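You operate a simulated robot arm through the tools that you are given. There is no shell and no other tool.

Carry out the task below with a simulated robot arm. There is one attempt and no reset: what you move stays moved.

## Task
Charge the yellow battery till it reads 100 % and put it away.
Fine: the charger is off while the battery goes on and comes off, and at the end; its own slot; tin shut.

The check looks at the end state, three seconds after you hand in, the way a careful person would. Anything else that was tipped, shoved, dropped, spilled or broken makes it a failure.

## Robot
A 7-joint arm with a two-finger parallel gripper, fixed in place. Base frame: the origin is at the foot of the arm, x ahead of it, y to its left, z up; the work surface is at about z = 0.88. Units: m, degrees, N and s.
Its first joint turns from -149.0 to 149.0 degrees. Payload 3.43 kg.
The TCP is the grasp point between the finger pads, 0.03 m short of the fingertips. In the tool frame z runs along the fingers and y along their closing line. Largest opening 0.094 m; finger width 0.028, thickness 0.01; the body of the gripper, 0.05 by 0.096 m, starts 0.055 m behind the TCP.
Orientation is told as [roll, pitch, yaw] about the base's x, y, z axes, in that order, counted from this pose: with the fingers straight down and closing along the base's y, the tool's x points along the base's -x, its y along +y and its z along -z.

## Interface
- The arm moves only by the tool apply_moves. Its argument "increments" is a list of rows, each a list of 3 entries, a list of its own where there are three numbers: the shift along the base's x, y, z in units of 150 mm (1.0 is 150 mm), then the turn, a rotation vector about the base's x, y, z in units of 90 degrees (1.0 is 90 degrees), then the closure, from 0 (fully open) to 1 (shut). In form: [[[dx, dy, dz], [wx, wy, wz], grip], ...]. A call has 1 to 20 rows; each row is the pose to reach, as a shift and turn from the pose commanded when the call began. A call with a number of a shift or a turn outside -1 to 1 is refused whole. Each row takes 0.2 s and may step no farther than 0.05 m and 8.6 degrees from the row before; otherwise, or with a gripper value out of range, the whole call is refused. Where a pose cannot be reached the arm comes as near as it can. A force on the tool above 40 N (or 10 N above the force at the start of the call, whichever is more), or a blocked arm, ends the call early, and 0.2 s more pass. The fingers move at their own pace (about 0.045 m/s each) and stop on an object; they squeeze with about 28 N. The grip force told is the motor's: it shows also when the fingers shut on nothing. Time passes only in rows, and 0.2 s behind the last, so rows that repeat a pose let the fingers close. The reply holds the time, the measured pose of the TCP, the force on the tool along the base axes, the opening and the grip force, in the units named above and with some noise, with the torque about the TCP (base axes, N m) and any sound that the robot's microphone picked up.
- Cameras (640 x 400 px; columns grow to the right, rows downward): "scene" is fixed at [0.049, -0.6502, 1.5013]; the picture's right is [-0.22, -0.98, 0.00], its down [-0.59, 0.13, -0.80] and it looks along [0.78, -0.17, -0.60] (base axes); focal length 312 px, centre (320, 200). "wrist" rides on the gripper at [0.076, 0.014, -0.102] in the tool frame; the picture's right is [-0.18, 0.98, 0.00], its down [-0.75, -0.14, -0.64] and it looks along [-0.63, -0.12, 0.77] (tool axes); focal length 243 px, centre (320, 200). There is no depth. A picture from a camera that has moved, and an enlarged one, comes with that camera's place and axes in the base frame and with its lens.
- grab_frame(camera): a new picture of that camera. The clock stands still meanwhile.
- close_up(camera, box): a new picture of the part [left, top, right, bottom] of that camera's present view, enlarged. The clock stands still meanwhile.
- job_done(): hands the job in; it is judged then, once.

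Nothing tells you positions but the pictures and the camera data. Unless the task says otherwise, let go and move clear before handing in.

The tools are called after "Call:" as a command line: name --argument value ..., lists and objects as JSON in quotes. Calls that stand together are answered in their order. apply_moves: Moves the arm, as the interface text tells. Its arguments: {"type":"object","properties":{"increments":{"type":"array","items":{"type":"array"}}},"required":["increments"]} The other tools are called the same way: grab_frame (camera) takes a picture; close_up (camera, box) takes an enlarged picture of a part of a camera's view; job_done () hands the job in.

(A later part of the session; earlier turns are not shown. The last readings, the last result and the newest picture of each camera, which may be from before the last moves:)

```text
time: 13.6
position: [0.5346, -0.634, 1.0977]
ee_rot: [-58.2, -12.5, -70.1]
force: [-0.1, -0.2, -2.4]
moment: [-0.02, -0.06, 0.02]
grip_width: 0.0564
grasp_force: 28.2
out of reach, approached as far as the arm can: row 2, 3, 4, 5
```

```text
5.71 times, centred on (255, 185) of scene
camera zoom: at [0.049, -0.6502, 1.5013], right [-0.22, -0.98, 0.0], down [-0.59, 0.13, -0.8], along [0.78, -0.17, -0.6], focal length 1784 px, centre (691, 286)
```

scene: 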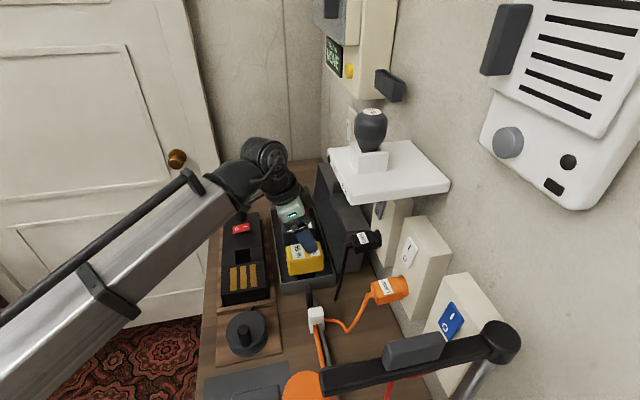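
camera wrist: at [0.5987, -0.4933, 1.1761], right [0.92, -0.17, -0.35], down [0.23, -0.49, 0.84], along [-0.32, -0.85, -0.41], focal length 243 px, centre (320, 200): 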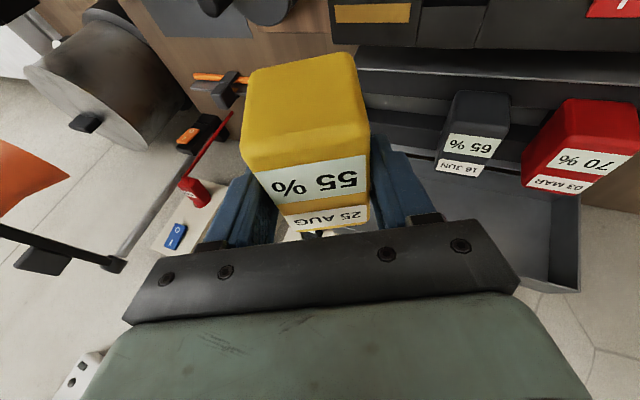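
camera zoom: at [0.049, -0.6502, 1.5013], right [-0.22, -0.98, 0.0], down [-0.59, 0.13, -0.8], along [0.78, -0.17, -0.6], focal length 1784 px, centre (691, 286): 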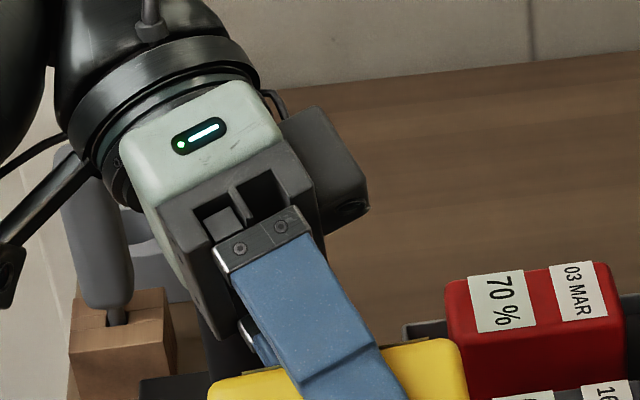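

The arm can't tilt quite as far as asked, but the foot is now facing the scene camera. Zooming in on it.

Call:
close_up --camera "scene" --box '[240, 200, 290, 265]'

Call:
close_up --camera "scene" --box '[230, 200, 290, 300]'

```text
6.15 times, centred on (265, 232) of scene
camera zoom: at [0.049, -0.6502, 1.5013], right [-0.22, -0.98, 0.0], down [-0.59, 0.13, -0.8], along [0.78, -0.17, -0.6], focal length 1921 px, centre (658, 0)
```

zoom: 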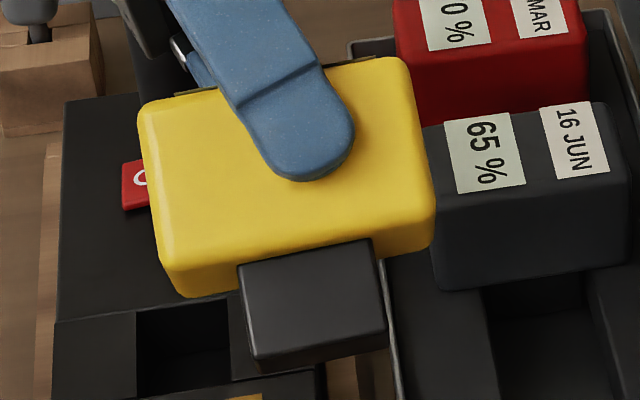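

```text
4.00 times, centred on (260, 250) of scene
camera zoom: at [0.049, -0.6502, 1.5013], right [-0.22, -0.98, 0.0], down [-0.59, 0.13, -0.8], along [0.78, -0.17, -0.6], focal length 1248 px, centre (560, 0)
```

zoom: 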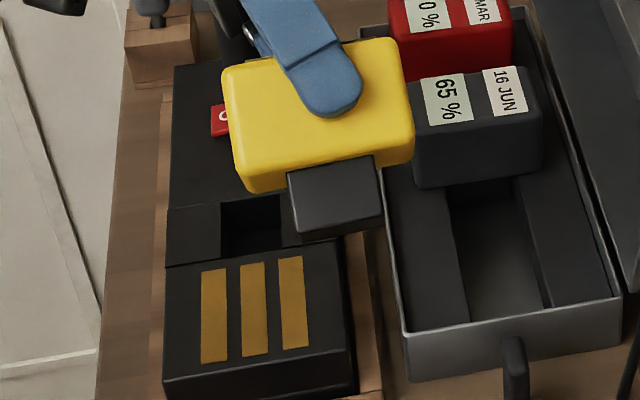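

The foot is about 4 cm wide and 3 cm tall. I'm undoing the tilt now, and then I'll turn the battery 90° to see the foot's other width.

Call:
apply_moves --increments '[[[0, 0, 0], [0, -0.09, 0], 1], [[0, 0, 0], [0, -0.18, 0], 1], [[0, 0, 0], [0, -0.27, 0], 1], [[0, 0, 0], [0, -0.36, 0], 1], [[0, 0, 0], [0, -0.45, 0], 1], [[0, 0, 0], [0, -0.54, 0], 1], [[0, 0, 0], [0, -0.63, 0], 1], [[0, 0, 0], [0, -0.63, 0], 1]]'

Call:
close_up --camera "scene" --box '[190, 100, 350, 260]'

```text
time: 15.4
position: [0.5356, -0.6332, 1.0988]
ee_rot: [0.9, -23.2, -90.1]
force: [0.0, -0.5, -2.6]
moment: [0.01, 0.03, -0.03]
grip_width: 0.0564
grasp_force: 28.2
```

```text
2.50 times, centred on (270, 180) of scene
camera zoom: at [0.049, -0.6502, 1.5013], right [-0.22, -0.98, 0.0], down [-0.59, 0.13, -0.8], along [0.78, -0.17, -0.6], focal length 780 px, centre (445, 250)
```

zoom: 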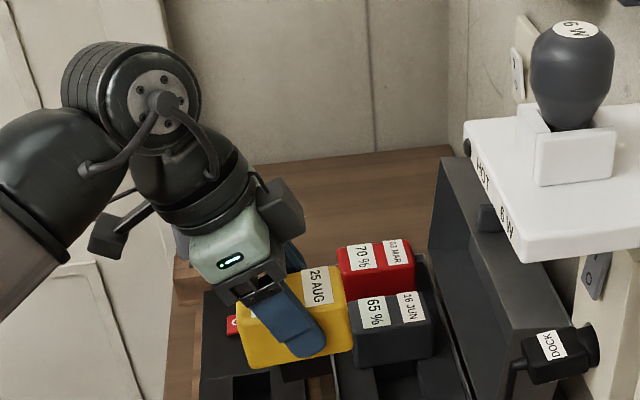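

The commanded pose was reset to what the arm reached, so the battery is about 3° off. I'm correcting that tilt and then yawing 90° to see the foot's other side.

Call:
apply_moves --increments '[[[0.1, 0.2, 0.05], [0.0356, 0.01, 0], 1], [[0.1, 0.2, 0.05], [0.0356, 0.01, 0], 1], [[0.1, 0.2, 0.05], [0.0356, 0.01, 0], 1]]'

```text
time: 16.2
position: [0.5508, -0.6033, 1.1062]
ee_rot: [-0.1, -20.0, -89.6]
force: [0.0, 0.5, -3.2]
moment: [0.04, 0.02, -0.01]
grip_width: 0.0561
grasp_force: 28.2
```

Call:
apply_moves --increments '[[[0, 0, 0], [0, 0, 0.085], 1], [[0, 0, 0], [0, 0, 0.17], 1], [[0, 0, 0], [0, 0, 0.255], 1], [[0, 0, 0], [0, 0, 0.34], 1], [[0, 0, 0], [0, 0, 0.425], 1], [[0, 0, 0], [0, 0, 0.51], 1], [[0, 0, 0], [0, 0, 0.595], 1], [[0, 0, 0], [0, 0, 0.68], 1], [[0, 0, 0], [0, 0, 0.765], 1], [[0, 0, 0], [0, 0, 0.85], 1], [[0, 0, 0], [0, 0, 0.935], 1], [[0, 0, 0], [0, 0, 0.996], 1], [[0, 0, 0], [0, 0, 0.996], 1]]'

Call:
close_up --camera "scene" --box '[190, 140, 350, 300]'

Call:
grab_frame --camera "wrist"

```text
time: 19.0
position: [0.5512, -0.6028, 1.1062]
ee_rot: [-0.2, -20.0, 0.2]
force: [0.6, 0.7, -2.4]
moment: [-0.01, 0.02, 0.03]
grip_width: 0.0561
grasp_force: 28.0
```

```text
2.50 times, centred on (270, 220) of scene
camera zoom: at [0.049, -0.6502, 1.5013], right [-0.22, -0.98, 0.0], down [-0.59, 0.13, -0.8], along [0.78, -0.17, -0.6], focal length 780 px, centre (445, 150)
```

zoom: 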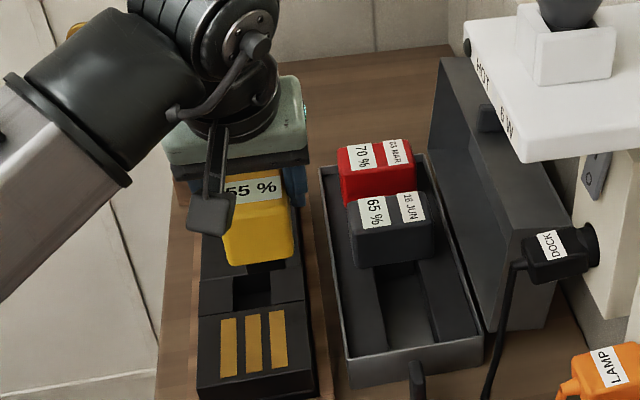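

```text
taken
camera wrist: at [0.4437, -0.5901, 1.1754], right [0.17, 0.98, 0.06], down [0.49, -0.14, 0.86], along [0.86, -0.12, -0.5], focal length 243 px, centre (320, 200)
```

wrist: 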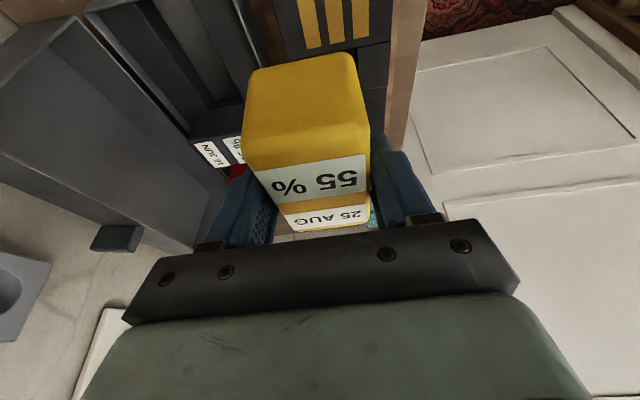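

Call:
close_up --camera "scene" --box '[235, 205, 275, 255]'

Call:
close_up --camera "scene" --box '[230, 180, 290, 310]'

```text
8.00 times, centred on (255, 230) of scene
camera zoom: at [0.049, -0.6502, 1.5013], right [-0.22, -0.98, 0.0], down [-0.59, 0.13, -0.8], along [0.78, -0.17, -0.6], focal length 2497 px, centre (840, -40)
```

zoom: 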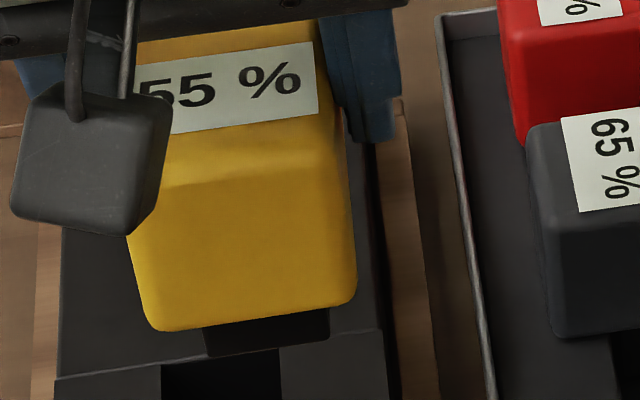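

```text
3.08 times, centred on (260, 245) of scene
camera zoom: at [0.049, -0.6502, 1.5013], right [-0.22, -0.98, 0.0], down [-0.59, 0.13, -0.8], along [0.78, -0.17, -0.6], focal length 960 px, centre (505, 62)
```

zoom: 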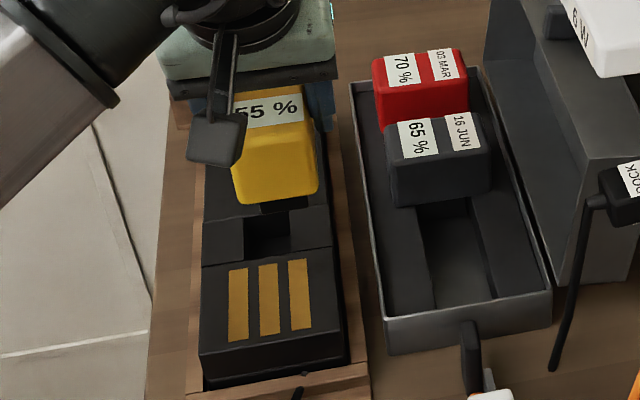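

The foot is roughly 33 × 40 mm, so it fits the 37 × 46 mm pocket only when the battery is turned 90° from its tin orientation, as it is now. I'm moving to hover over the pocket, centred near (0.601, −0.580).

Call:
apply_moves --increments '[[[0.17, 0.08, 0], [0, 0, -0.002], 1], [[0.34, 0.155, 0], [0, 0, -0.002], 1], [[0.34, 0.155, -0.2], [0, 0, -0.002], 1], [[0.34, 0.155, -0.4], [0, 0, -0.002], 1], [[0.34, 0.155, -0.47], [0, 0, -0.002], 1], [[0.34, 0.155, -0.47], [0, 0, -0.002], 1]]'

Call:
close_up --camera "scene" --box '[215, 190, 295, 310]'

Call:
grab_frame --camera "wrist"

```text
time: 20.4
position: [0.6007, -0.5801, 1.0337]
ee_rot: [-0.2, -20.0, -0.2]
force: [0.8, -1.1, -2.8]
moment: [0.02, -0.04, -0.01]
grip_width: 0.0563
grasp_force: 27.9
```

```text
3.33 times, centred on (255, 250) of scene
camera zoom: at [0.049, -0.6502, 1.5013], right [-0.22, -0.98, 0.0], down [-0.59, 0.13, -0.8], along [0.78, -0.17, -0.6], focal length 1040 px, centre (537, 33)
```

zoom: 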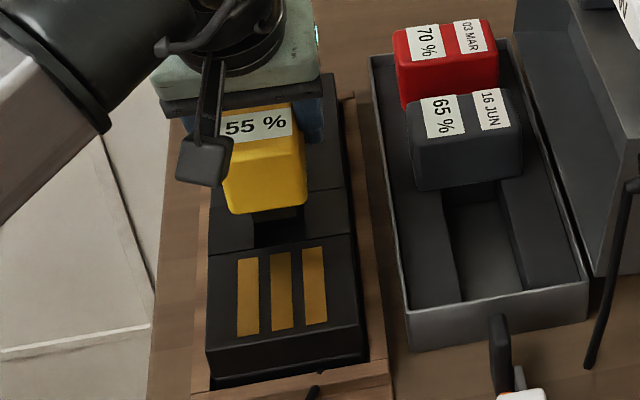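

```text
taken
camera wrist: at [0.4948, -0.5662, 1.1047], right [0.18, 0.98, 0.06], down [0.49, -0.14, 0.86], along [0.85, -0.12, -0.5], focal length 243 px, centre (320, 200)
```

wrist: 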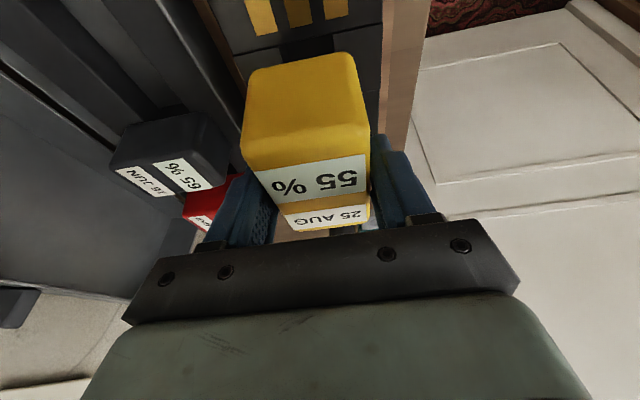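

Call:
close_up --camera "scene" --box '[235, 225, 275, 265]'

Call:
close_up --camera "wrist" --box '[220, 0, 400, 130]'

```text
10.00 times, centred on (255, 245) of scene
camera zoom: at [0.049, -0.6502, 1.5013], right [-0.22, -0.98, 0.0], down [-0.59, 0.13, -0.8], along [0.78, -0.17, -0.6], focal length 3121 px, centre (970, -250)
```

zoom: 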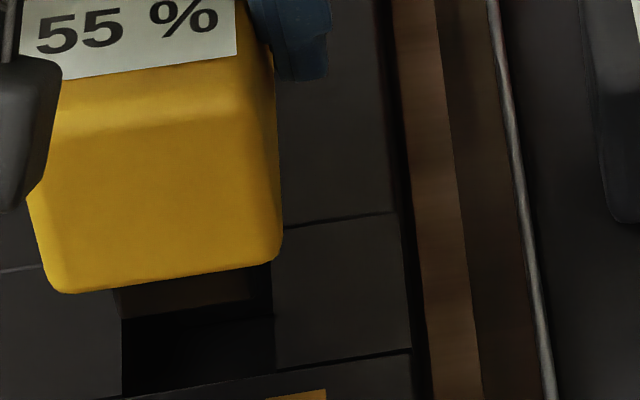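

```text
3.08 times, centred on (310, 65) of wrist
camera zoom: at [0.4948, -0.5662, 1.1047], right [0.18, 0.98, 0.06], down [0.49, -0.14, 0.86], along [0.85, -0.12, -0.5], focal length 746 px, centre (351, 615)
```

zoom: 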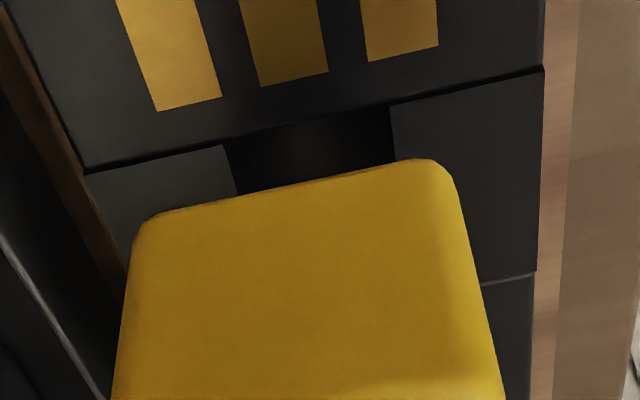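

Foot and pocket line up well in y, and I judge the battery sits about 2.5 mm behind the TCP in x. I'm shifting +3 mm in x and lowering gently in small steps to see whether the foot enters.

Call:
apply_moves --increments '[[[0.02, -0.003, 0], [0.002, 0, 0.002], 1], [[0.02, -0.003, -0.05], [0.002, 0, 0.002], 1], [[0.02, -0.003, -0.1], [0.002, 0, 0.002], 1], [[0.02, -0.003, -0.13], [0.002, 0, 0.002], 1], [[0.02, -0.003, -0.16], [0.002, 0, 0.002], 1], [[0.02, -0.003, -0.19], [0.002, 0, 0.002], 1], [[0.02, -0.003, -0.19], [0.002, 0, 0.002], 1]]'

Call:
close_up --camera "scene" --box '[235, 225, 275, 265]'

Call:
close_up --camera "wrist" --box '[220, 0, 400, 130]'

```text
time: 22.0
position: [0.6049, -0.5806, 1.0074]
ee_rot: [0.0, -20.1, -0.1]
force: [-5.4, -0.9, 27.6]
moment: [0.02, -0.22, -0.03]
grip_width: 0.0563
grasp_force: 28.4
```

```text
10.00 times, centred on (255, 245) of scene
camera zoom: at [0.049, -0.6502, 1.5013], right [-0.22, -0.98, 0.0], down [-0.59, 0.13, -0.8], along [0.78, -0.17, -0.6], focal length 3121 px, centre (970, -250)
```

zoom: 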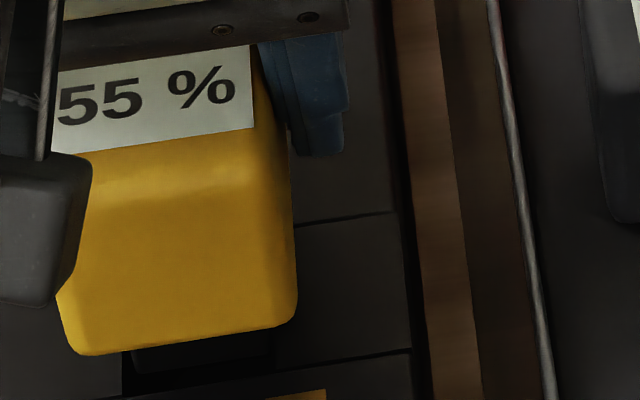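

```text
3.08 times, centred on (310, 65) of wrist
camera zoom: at [0.4974, -0.5671, 1.0776], right [0.17, 0.98, 0.06], down [0.49, -0.14, 0.86], along [0.86, -0.12, -0.5], focal length 746 px, centre (351, 615)
```

zoom: 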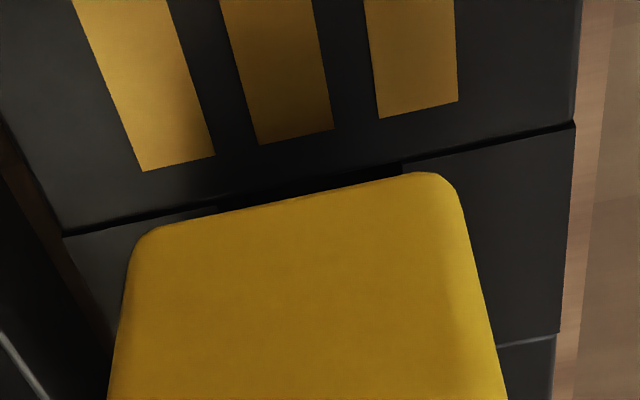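

It touched at TCP z ≈ 1.007 with the load on the +x edge, so the foot is a few mm too far toward +x. I'm lifting slightly, shifting −4.5 mm in x and about +0.8 mm in y, and trying again.

Call:
apply_moves --increments '[[[0, 0, 0.05], [0, 0, 0], 1], [[-0.03, 0.005, 0.05], [0, 0, 0], 1], [[-0.03, 0.005, 0.05], [0, 0, 0], 1], [[-0.03, 0.005, 0.02], [0, 0, 0], 1], [[-0.03, 0.005, -0.01], [0, 0, 0], 1], [[-0.03, 0.005, -0.03], [0, 0, 0], 1], [[-0.03, 0.005, -0.05], [0, 0, 0], 1], [[-0.03, 0.005, -0.05], [0, 0, 0], 1]]'

Call:
close_up --camera "scene" --box '[235, 225, 275, 265]'

```text
time: 23.8
position: [0.6003, -0.5801, 0.9997]
ee_rot: [0.0, -20.0, -0.1]
force: [0.4, 0.5, -3.3]
moment: [-0.02, 0.05, 0.02]
grip_width: 0.0564
grasp_force: 28.1
```

```text
10.00 times, centred on (255, 245) of scene
camera zoom: at [0.049, -0.6502, 1.5013], right [-0.22, -0.98, 0.0], down [-0.59, 0.13, -0.8], along [0.78, -0.17, -0.6], focal length 3121 px, centre (970, -250)
```

zoom: 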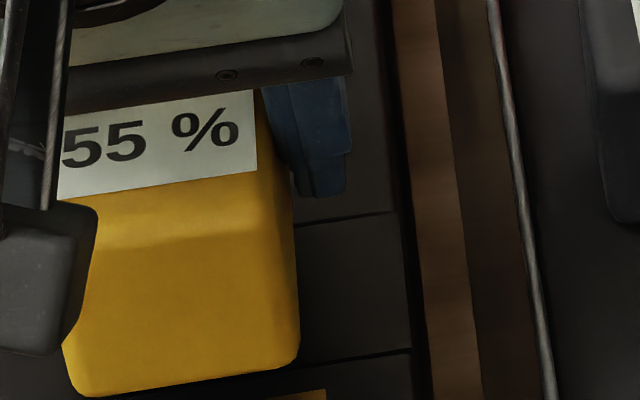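

The force is back to just the battery's weight at z ≈ 1.000, below the previous contact height, so the foot is in the pocket. I'm continuing down in small steps until it seats.

Call:
apply_moves --increments '[[[0, 0, -0.03], [0, 0, 0], 1], [[0, 0, -0.05], [0, 0, 0], 1], [[0, 0, -0.07], [0, 0, 0], 1], [[0, 0, -0.085], [0, 0, 0], 1], [[0, 0, -0.1], [0, 0, 0], 1], [[0, 0, -0.1], [0, 0, 0], 1]]'

Call:
close_up --camera "scene" --box '[235, 225, 275, 265]'

```text
time: 25.2
position: [0.5998, -0.5806, 0.984]
ee_rot: [0.0, -20.0, -0.2]
force: [-0.2, -0.4, -2.7]
moment: [0.0, -0.01, 0.05]
grip_width: 0.0564
grasp_force: 28.1
```

```text
10.00 times, centred on (255, 245) of scene
camera zoom: at [0.049, -0.6502, 1.5013], right [-0.22, -0.98, 0.0], down [-0.59, 0.13, -0.8], along [0.78, -0.17, -0.6], focal length 3121 px, centre (970, -250)
```

zoom: 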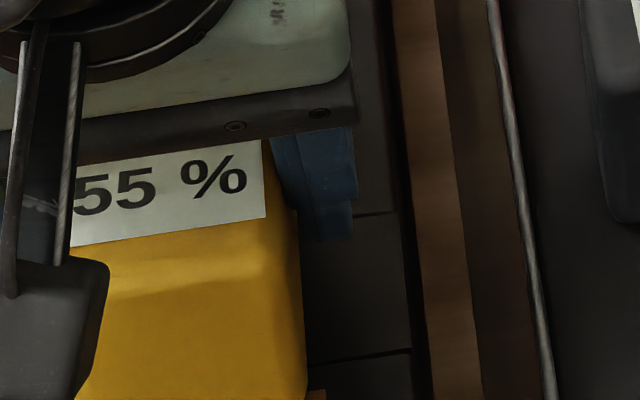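

Still moving freely with only the battery's weight on the tool. I'm continuing down more slowly until I feel it seat.

Call:
apply_moves --increments '[[[0, 0, -0.012], [0, 0, 0], 1], [[0, 0, -0.024], [0, 0, 0], 1], [[0, 0, -0.036], [0, 0, 0], 1], [[0, 0, -0.036], [0, 0, 0], 1]]'

Call:
close_up --camera "scene" --box '[225, 215, 285, 295]'

Call:
grab_frame --camera "wrist"

```text
time: 26.2
position: [0.5994, -0.58, 0.9796]
ee_rot: [-0.1, -20.1, 0.1]
force: [1.0, 0.6, 8.9]
moment: [0.0, 0.49, -0.03]
grip_width: 0.0565
grasp_force: 28.5
```

```text
5.00 times, centred on (255, 255) of scene
camera zoom: at [0.049, -0.6502, 1.5013], right [-0.22, -0.98, 0.0], down [-0.59, 0.13, -0.8], along [0.78, -0.17, -0.6], focal length 1560 px, centre (645, -75)
```

zoom: 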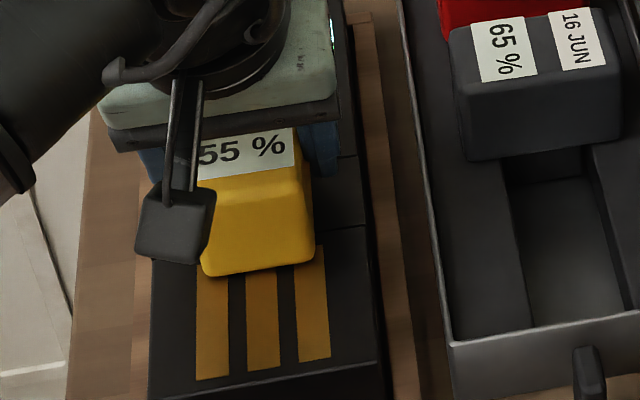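

```text
taken
camera wrist: at [0.4933, -0.5664, 1.0493], right [0.17, 0.98, 0.06], down [0.49, -0.14, 0.86], along [0.86, -0.12, -0.5], focal length 243 px, centre (320, 200)
```

wrist: 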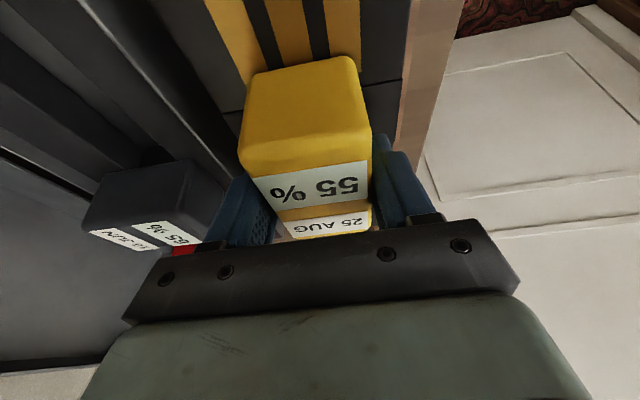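

It has seated, with light contact at z ≈ 0.980 and the front end resting over the contact bars. I'm easing off a little and opening the fingers.

Call:
apply_moves --increments '[[[0, 0, 0.004], [0, 0, 0], 1], [[0, 0, 0.004], [0, 0, 0], 0.2], [[0, 0, 0.004], [0, 0, 0], 0.2], [[0, 0, 0.004], [0, 0, 0], 0.2]]'

Call:
grab_frame --camera "wrist"

Call:
close_up --camera "scene" --box '[225, 215, 285, 295]'

```text
time: 27.2
position: [0.6006, -0.579, 0.9779]
ee_rot: [0.0, -20.0, -0.1]
force: [0.7, 0.2, -0.3]
moment: [0.03, 0.01, -0.02]
grip_width: 0.0752
grasp_force: 0.1
```

```text
taken
camera wrist: at [0.493, -0.5665, 1.0492], right [0.17, 0.98, 0.06], down [0.49, -0.14, 0.86], along [0.86, -0.12, -0.5], focal length 243 px, centre (320, 200)
```

wrist: 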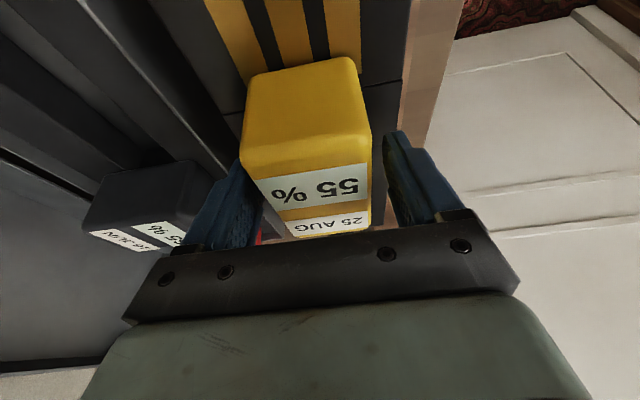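

```text
5.00 times, centred on (255, 255) of scene
camera zoom: at [0.049, -0.6502, 1.5013], right [-0.22, -0.98, 0.0], down [-0.59, 0.13, -0.8], along [0.78, -0.17, -0.6], focal length 1560 px, centre (645, -75)
```

zoom: 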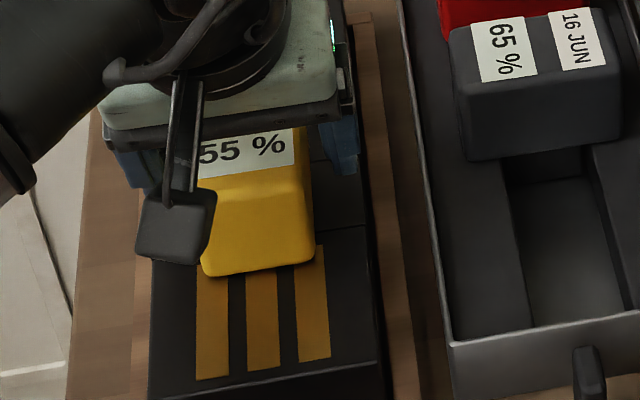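

The battery is standing free in the dock. I'm rising clear, then looking at it and at the dock's display.

Call:
apply_moves --increments '[[[0, 0, 0.1], [0, 0, 0], 0.2], [[0, 0, 0.3], [0, 0, 0], 0.2], [[0, 0, 0.5], [0, 0, 0], 0.2], [[0, 0, 0.7], [0, 0, 0], 0.2], [[0, 0, 0.75], [0, 0.09, 0], 0.2], [[0, 0, 0.75], [0, 0.18, 0], 0.2], [[0, 0, 0.75], [0, 0.222, 0], 0.2], [[0, 0, 0.75], [0, 0.222, 0], 0.2]]'

Call:
grab_frame --camera "wrist"

Call:
close_up --camera "scene" --box '[205, 190, 305, 310]'

```text
time: 29.0
position: [0.6, -0.5803, 1.092]
ee_rot: [0.0, 0.1, 0.0]
force: [0.9, -0.2, -0.1]
moment: [0.01, -0.02, -0.01]
grip_width: 0.0751
grasp_force: 0.1
```

```text
taken
camera wrist: at [0.5239, -0.5666, 1.1942], right [0.19, 0.98, 0.0], down [0.75, -0.14, 0.64], along [0.63, -0.12, -0.77], focal length 243 px, centre (320, 200)
```

wrist: 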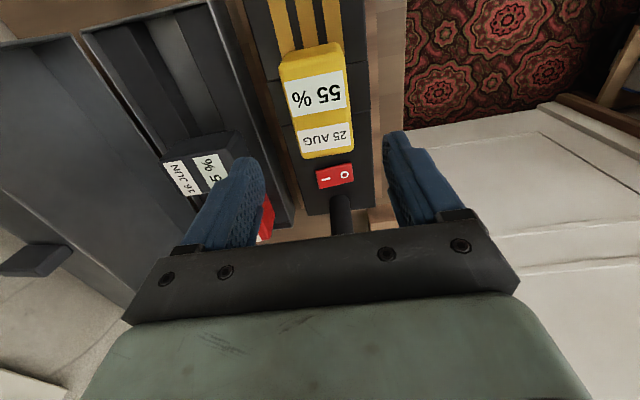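

```text
3.33 times, centred on (255, 250) of scene
camera zoom: at [0.049, -0.6502, 1.5013], right [-0.22, -0.98, 0.0], down [-0.59, 0.13, -0.8], along [0.78, -0.17, -0.6], focal length 1040 px, centre (537, 33)
```

zoom: 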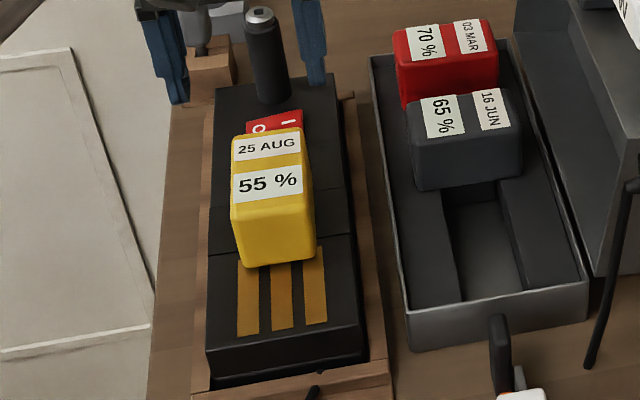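

The battery sits squarely in the dock. I'm zooming in on the rocker to aim the press.

Call:
close_up --camera "wrist" --box '[280, 130, 400, 240]'

Call:
close_up --camera "scene" --box '[220, 185, 290, 245]'

```text
3.64 times, centred on (340, 185) of wrist
camera zoom: at [0.5239, -0.5666, 1.1942], right [0.19, 0.98, 0.0], down [0.75, -0.14, 0.64], along [0.63, -0.12, -0.77], focal length 882 px, centre (247, 254)
```

zoom: 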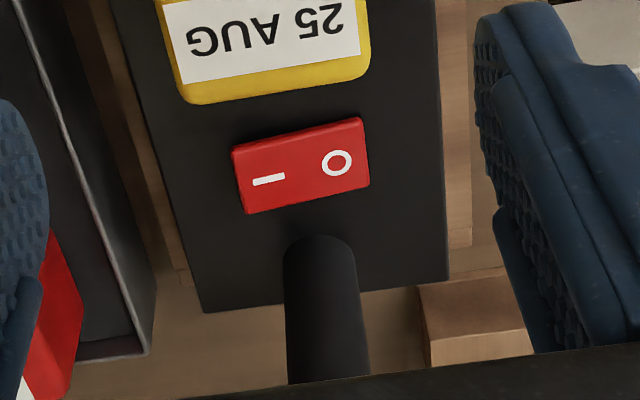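

```text
6.67 times, centred on (255, 215) of scene
camera zoom: at [0.049, -0.6502, 1.5013], right [-0.22, -0.98, 0.0], down [-0.59, 0.13, -0.8], along [0.78, -0.17, -0.6], focal length 2081 px, centre (753, 100)
```

zoom: 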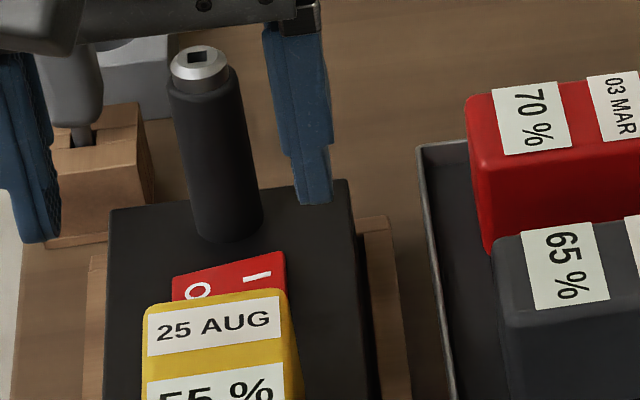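

The rocker is centred near (0.692, −0.579), with the I half at about y −0.594. I'm closing the fingers and moving above the I half.

Call:
apply_moves --increments '[[[0.2, -0.03, 0], [0, 0, 0], 1], [[0.4, -0.06, 0], [0, 0, 0], 1], [[0.613, -0.093, 0], [0, 0, 0], 1], [[0.613, -0.093, -0.2], [0, 0, 0], 1], [[0.613, -0.093, -0.45], [0, 0, 0], 1], [[0.613, -0.093, -0.55], [0, 0, 0], 1], [[0.613, -0.093, -0.55], [0, 0, 0], 1]]'

Call:
grab_frame --camera "wrist"

Call:
close_up --camera "scene" --box '[205, 160, 305, 280]'

```text
time: 30.6
position: [0.6922, -0.5946, 1.0096]
ee_rot: [0.1, 0.0, 0.0]
force: [-0.2, -0.9, -0.2]
moment: [0.04, -0.01, -0.01]
grip_width: 0.0001
grasp_force: 28.1
```

```text
taken
camera wrist: at [0.6157, -0.5807, 1.1108], right [0.18, 0.98, 0.0], down [0.75, -0.14, 0.64], along [0.63, -0.12, -0.77], focal length 243 px, centre (320, 200)
```

wrist: 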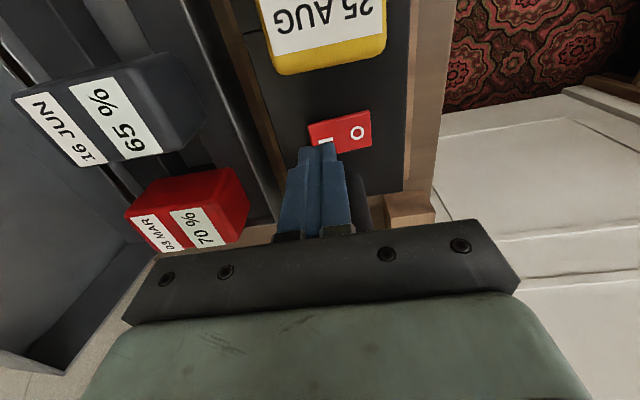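

```text
3.33 times, centred on (255, 220) of scene
camera zoom: at [0.049, -0.6502, 1.5013], right [-0.22, -0.98, 0.0], down [-0.59, 0.13, -0.8], along [0.78, -0.17, -0.6], focal length 1040 px, centre (537, 133)
```

zoom: 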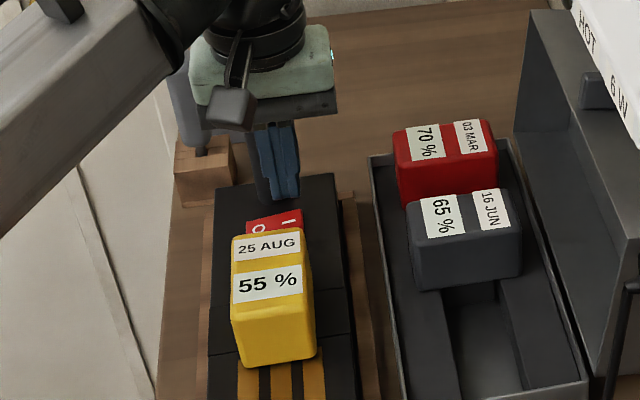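

The fingertips are above the I half. I'm pressing down in small steps while watching force and sound.

Call:
apply_moves --increments '[[[0, 0, -0.08], [0, 0, 0], 1], [[0, 0, -0.13], [0, 0, 0], 1], [[0, 0, -0.16], [0, 0, 0], 1], [[0, 0, -0.18], [0, 0, 0], 1], [[0, 0, -0.2], [0, 0, 0], 1], [[0, 0, -0.2], [0, 0, 0], 1]]'

Call:
close_up --camera "wrist" --box '[250, 80, 410, 220]'

```text
time: 32.0
position: [0.6919, -0.5939, 0.9786]
ee_rot: [0.1, 0.0, -0.2]
force: [0.4, 0.3, 0.8]
moment: [0.01, 0.0, 0.0]
grip_width: 0.0
grasp_force: 27.6
```

```text
2.86 times, centred on (330, 150) of wrist
camera zoom: at [0.6157, -0.5805, 1.0814], right [0.18, 0.98, 0.0], down [0.75, -0.14, 0.64], along [0.63, -0.12, -0.77], focal length 693 px, centre (291, 343)
```

zoom: 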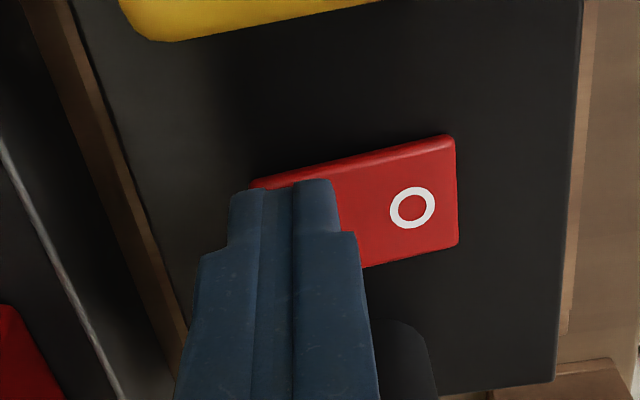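

Almost touching the rocker. Continuing in 1.5 mm steps.

Call:
apply_moves --increments '[[[0, 0, -0.01], [0, 0, 0], 1], [[0, 0, -0.02], [0, 0, 0], 1], [[0, 0, -0.03], [0, 0, 0], 1], [[0, 0, -0.04], [0, 0, 0], 1], [[0, 0, -0.04], [0, 0, 0], 1]]'

Call:
close_up --camera "wrist" --box '[250, 80, 410, 220]'

```text
time: 33.2
position: [0.6915, -0.5941, 0.974]
ee_rot: [-0.1, 0.0, 0.1]
force: [0.0, 0.6, 0.3]
moment: [0.02, -0.02, -0.03]
grip_width: 0.0002
grasp_force: 27.6
```

```text
2.86 times, centred on (330, 150) of wrist
camera zoom: at [0.6155, -0.5805, 1.0756], right [0.18, 0.98, 0.0], down [0.75, -0.14, 0.64], along [0.63, -0.12, -0.77], focal length 693 px, centre (291, 343)
```

zoom: 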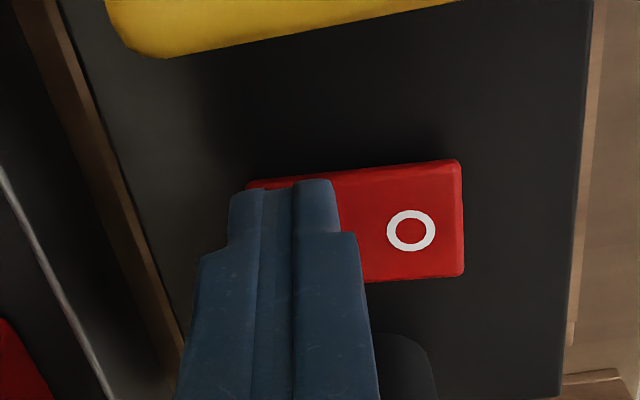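

The rocker has visibly tipped over, with the O side now up. I'm raising clear and looking at the rocker and the reading.

Call:
apply_moves --increments '[[[0, 0, 0.1], [0, 0, 0], 1], [[0, 0, 0.3], [0, 0, 0], 1], [[0, 0, 0.5], [0, 0, 0], 1], [[-0.2, 0, 0.7], [0, 0, 0], 1]]'

Call:
grab_frame --camera "wrist"

Call:
close_up --camera "scene" --box '[205, 180, 305, 280]'

Call:
close_up --camera "scene" --box '[310, 30, 380, 110]'

```text
time: 34.2
position: [0.6627, -0.5924, 1.0781]
ee_rot: [0.0, 0.0, 0.0]
force: [0.1, 0.1, -0.4]
moment: [-0.02, 0.04, 0.01]
grip_width: 0.0
grasp_force: 27.9
```

```text
taken
camera wrist: at [0.5861, -0.5797, 1.181], right [0.18, 0.98, 0.0], down [0.75, -0.14, 0.64], along [0.63, -0.12, -0.77], focal length 243 px, centre (320, 200)
```

wrist: 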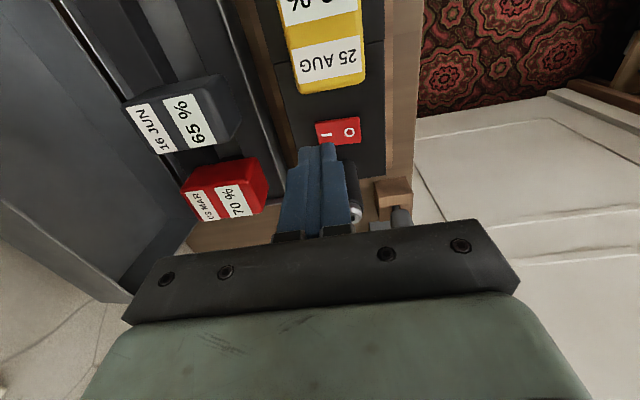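

```text
4.00 times, centred on (255, 230) of scene
camera zoom: at [0.049, -0.6502, 1.5013], right [-0.22, -0.98, 0.0], down [-0.59, 0.13, -0.8], along [0.78, -0.17, -0.6], focal length 1248 px, centre (580, 80)
```

zoom: 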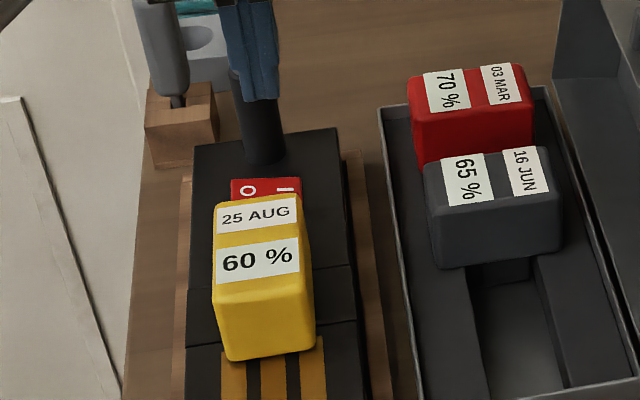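

```text
5.00 times, centred on (345, 70) of scene
camera zoom: at [0.049, -0.6502, 1.5013], right [-0.22, -0.98, 0.0], down [-0.59, 0.13, -0.8], along [0.78, -0.17, -0.6], focal length 1560 px, centre (195, 850)
```

zoom: 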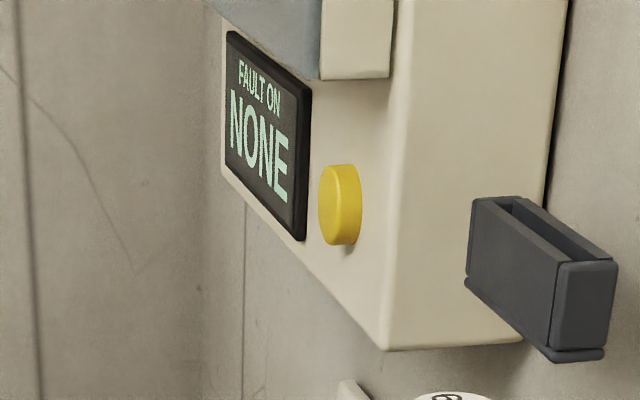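

It's charging: the battery now reads 60 % and the fault panel still shows NONE. I'm waiting above the O half, ready to switch off.

Call:
apply_moves --increments '[[[0.1, 0.1, 0], [0, 0, 0], 1], [[0.2, 0.2, 0], [0, 0, 0], 1], [[0.207, 0.207, -0.2], [0, 0, 0], 1], [[0.207, 0.207, -0.4], [0, 0, 0], 1], [[0.207, 0.207, -0.5], [0, 0, 0], 1], [[0.207, 0.207, -0.5], [0, 0, 0], 1]]'

Call:
close_up --camera "scene" --box '[205, 180, 305, 280]'

Call:
grab_frame --camera "wrist"

```text
time: 35.6
position: [0.6927, -0.5622, 1.0037]
ee_rot: [0.1, 0.0, -0.2]
force: [-0.1, 0.1, 0.7]
moment: [-0.01, 0.01, 0.03]
grip_width: 0.0
grasp_force: 28.1
```

```text
4.00 times, centred on (255, 230) of scene
camera zoom: at [0.049, -0.6502, 1.5013], right [-0.22, -0.98, 0.0], down [-0.59, 0.13, -0.8], along [0.78, -0.17, -0.6], focal length 1248 px, centre (580, 80)
```

zoom: 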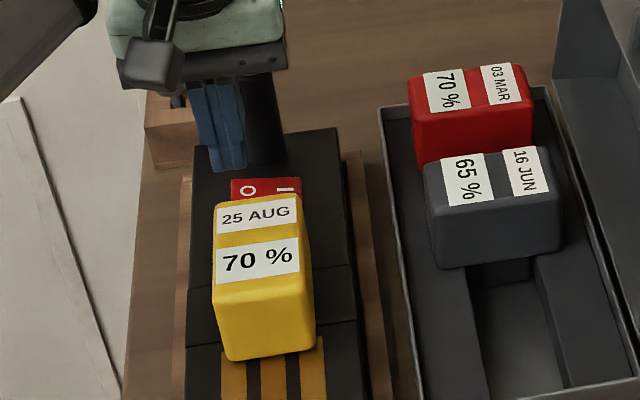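

```text
taken
camera wrist: at [0.6169, -0.5488, 1.1057], right [0.18, 0.98, 0.0], down [0.75, -0.14, 0.64], along [0.63, -0.12, -0.77], focal length 243 px, centre (320, 200)
```

wrist: 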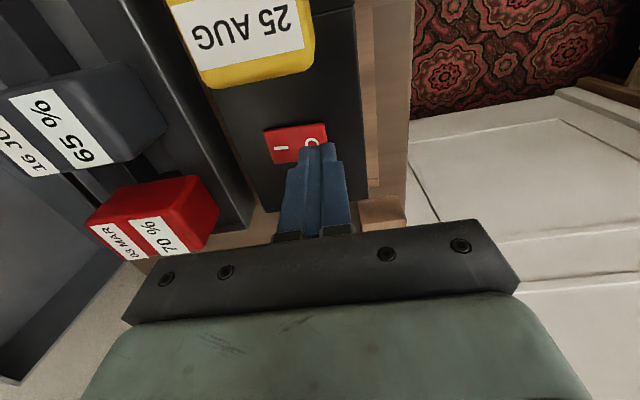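

70 % already, so about 7 % per second. I'm waiting about 2 s just above the switch.

Call:
apply_moves --increments '[[[0, 0, -0.05], [0, 0, 0], 1], [[0, 0, -0.05], [0, 0, 0], 1], [[0, 0, -0.05], [0, 0, 0], 1], [[0, 0, -0.05], [0, 0, 0], 1], [[0, 0, -0.05], [0, 0, 0], 1], [[0, 0, -0.05], [0, 0, 0], 1], [[0, 0, -0.05], [0, 0, 0], 1], [[0, 0, -0.05], [0, 0, 0], 1], [[0, 0, -0.05], [0, 0, 0], 1]]'

Call:
close_up --camera "scene" --box '[205, 180, 305, 280]'

```text
time: 37.6
position: [0.6935, -0.5634, 0.9961]
ee_rot: [0.0, 0.0, -0.1]
force: [-0.3, -0.1, -0.6]
moment: [0.0, 0.0, 0.0]
grip_width: 0.0
grasp_force: 28.5
```

```text
4.00 times, centred on (255, 230) of scene
camera zoom: at [0.049, -0.6502, 1.5013], right [-0.22, -0.98, 0.0], down [-0.59, 0.13, -0.8], along [0.78, -0.17, -0.6], focal length 1248 px, centre (580, 80)
```

zoom: 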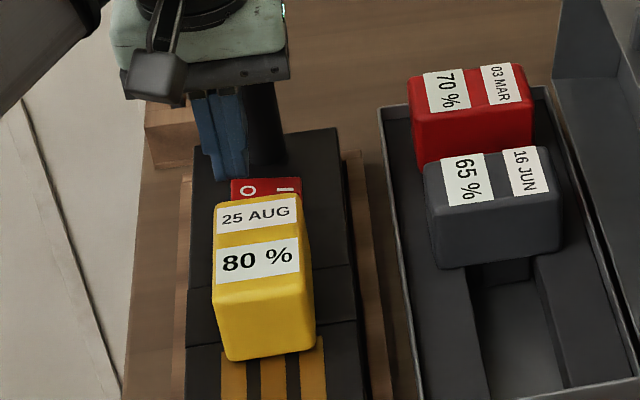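

80 %. Waiting about 2.5 s more.

Call:
apply_moves --increments '[[[0, 0, 0], [0, 0, 0], 1], [[0, 0, 0], [0, 0, 0], 1], [[0, 0, 0], [0, 0, 0], 1], [[0, 0, 0], [0, 0, 0], 1], [[0, 0, 0], [0, 0, 0], 1], [[0, 0, 0], [0, 0, 0], 1], [[0, 0, 0], [0, 0, 0], 1], [[0, 0, 0], [0, 0, 0], 1], [[0, 0, 0], [0, 0, 0], 1], [[0, 0, 0], [0, 0, 0], 1], [[0, 0, 0], [0, 0, 0], 1], [[0, 0, 0], [0, 0, 0], 1]]'

Call:
close_up --camera "scene" --box '[205, 180, 305, 280]'

```text
time: 40.2
position: [0.6939, -0.5619, 0.9946]
ee_rot: [0.0, 0.0, -0.1]
force: [1.0, 0.4, 0.5]
moment: [0.01, 0.0, 0.0]
grip_width: 0.0
grasp_force: 28.3
```

```text
4.00 times, centred on (255, 230) of scene
camera zoom: at [0.049, -0.6502, 1.5013], right [-0.22, -0.98, 0.0], down [-0.59, 0.13, -0.8], along [0.78, -0.17, -0.6], focal length 1248 px, centre (580, 80)
```

zoom: 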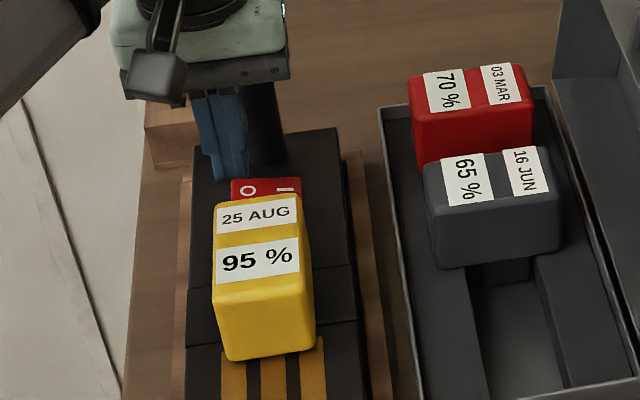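

95 %. Waiting a short moment more.

Call:
apply_moves --increments '[[[0, 0, -0.02], [0, 0, 0], 1], [[0, 0, -0.04], [0, 0, 0], 1], [[0, 0, -0.04], [0, 0, 0], 1]]'

Call:
close_up --camera "scene" --box '[205, 180, 305, 280]'

```text
time: 41.0
position: [0.6931, -0.5632, 0.9892]
ee_rot: [0.1, -0.1, -0.1]
force: [0.1, -0.6, -0.2]
moment: [0.01, 0.0, 0.0]
grip_width: 0.0
grasp_force: 27.9
```

```text
4.00 times, centred on (255, 230) of scene
camera zoom: at [0.049, -0.6502, 1.5013], right [-0.22, -0.98, 0.0], down [-0.59, 0.13, -0.8], along [0.78, -0.17, -0.6], focal length 1248 px, centre (580, 80)
```

zoom: 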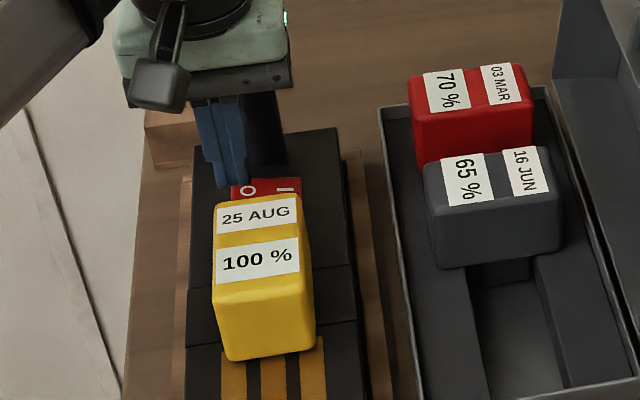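

It reads 100 %. I'm pressing the O half now to switch the charger off.

Call:
apply_moves --increments '[[[0, 0, -0.04], [0, 0, 0], 1], [[0, 0, -0.07], [0, 0, 0], 1], [[0, 0, -0.085], [0, 0, 0], 1], [[0, 0, -0.1], [0, 0, 0], 1], [[0, 0, -0.115], [0, 0, 0], 1], [[0, 0, -0.115], [0, 0, 0], 1]]'

Call:
close_up --camera "scene" --box '[205, 180, 305, 280]'

Call:
close_up --camera "wrist" --box '[230, 80, 390, 220]'

```text
time: 42.4
position: [0.6937, -0.5627, 0.9728]
ee_rot: [0.0, 0.0, -0.1]
force: [-0.6, -1.7, 3.8]
moment: [-0.11, 0.0, -0.07]
grip_width: 0.0
grasp_force: 28.1
```

```text
4.00 times, centred on (255, 230) of scene
camera zoom: at [0.049, -0.6502, 1.5013], right [-0.22, -0.98, 0.0], down [-0.59, 0.13, -0.8], along [0.78, -0.17, -0.6], focal length 1248 px, centre (580, 80)
```

zoom: 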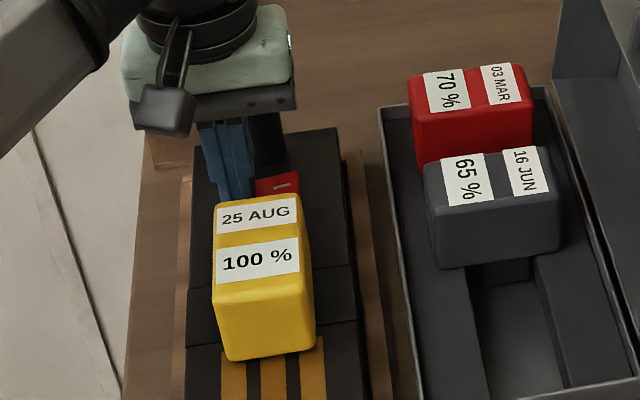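

```text
2.86 times, centred on (310, 150) of wrist
camera zoom: at [0.6167, -0.5495, 1.075], right [0.19, 0.98, 0.0], down [0.75, -0.14, 0.64], along [0.63, -0.12, -0.77], focal length 693 px, centre (349, 343)
```

zoom: 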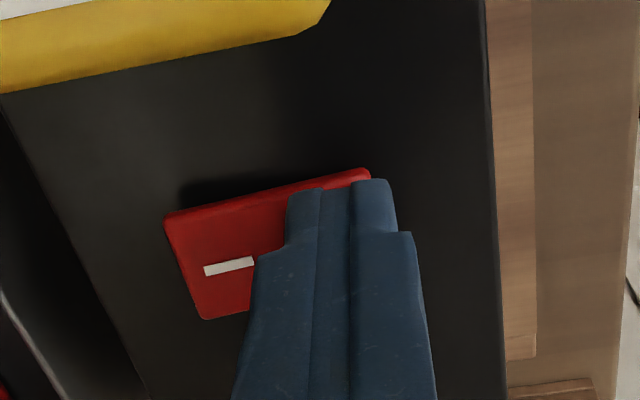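

The rocker is back at its original off tilt. I'm raising clear, moving to the view pose over the battery, and verifying.

Call:
apply_moves --increments '[[[0, 0, 0.1], [0, 0, 0], 1], [[0, 0, 0.3], [0, 0, 0], 1], [[0, 0, 0.55], [0, 0, 0], 1], [[-0.2, -0.04, 0.77], [0, 0, 0], 0.6], [[-0.42, -0.08, 0.77], [0, 0, 0], 0.2], [[-0.617, -0.115, 0.77], [0, 0, 0], 0.2], [[-0.617, -0.115, 0.77], [0, 0, 0], 0.2]]'

Call:
grab_frame --camera "wrist"

Call:
close_up --camera "wrist" --box '[280, 130, 400, 240]'

Call:
close_up --camera "scene" --box '[205, 180, 305, 280]'

```text
time: 44.0
position: [0.5996, -0.5805, 1.088]
ee_rot: [0.0, 0.0, -0.1]
force: [-0.3, -0.1, -0.5]
moment: [0.02, 0.02, 0.0]
grip_width: 0.0752
grasp_force: 0.0
```

```text
taken
camera wrist: at [0.5234, -0.5666, 1.1906], right [0.18, 0.98, 0.0], down [0.75, -0.14, 0.64], along [0.63, -0.12, -0.77], focal length 243 px, centre (320, 200)
```

wrist: 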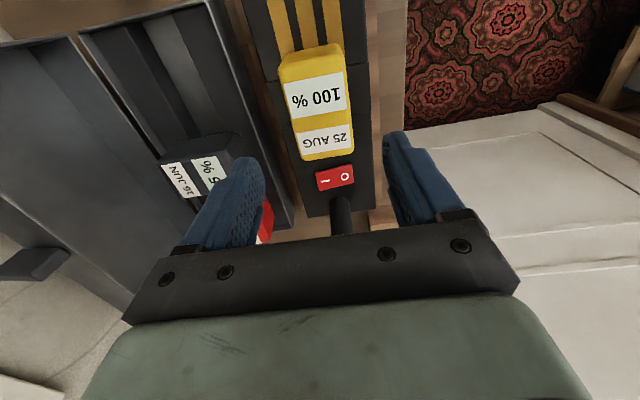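

```text
3.64 times, centred on (340, 185) of wrist
camera zoom: at [0.5234, -0.5666, 1.1906], right [0.18, 0.98, 0.0], down [0.75, -0.14, 0.64], along [0.63, -0.12, -0.77], focal length 882 px, centre (247, 254)
```

zoom: 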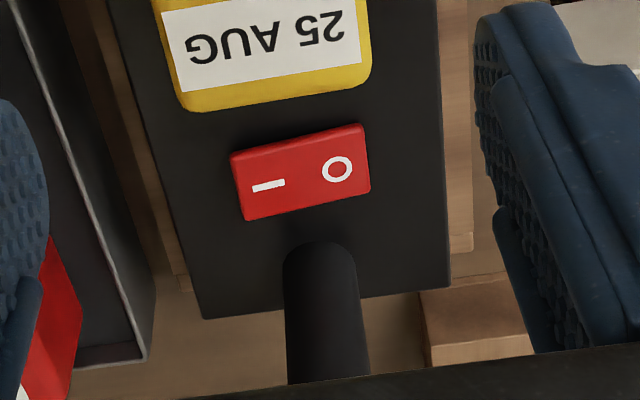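

```text
4.00 times, centred on (255, 230) of scene
camera zoom: at [0.049, -0.6502, 1.5013], right [-0.22, -0.98, 0.0], down [-0.59, 0.13, -0.8], along [0.78, -0.17, -0.6], focal length 1248 px, centre (580, 80)
```

zoom: 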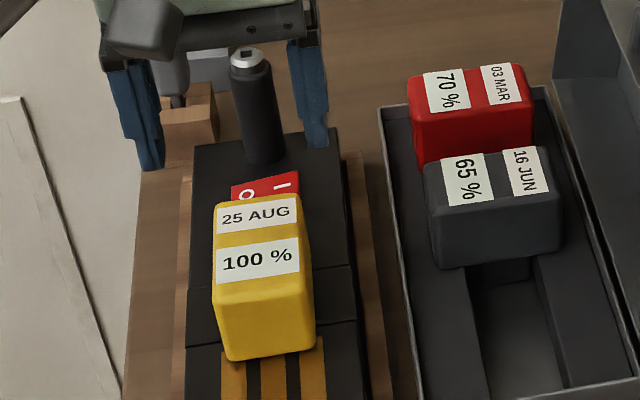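

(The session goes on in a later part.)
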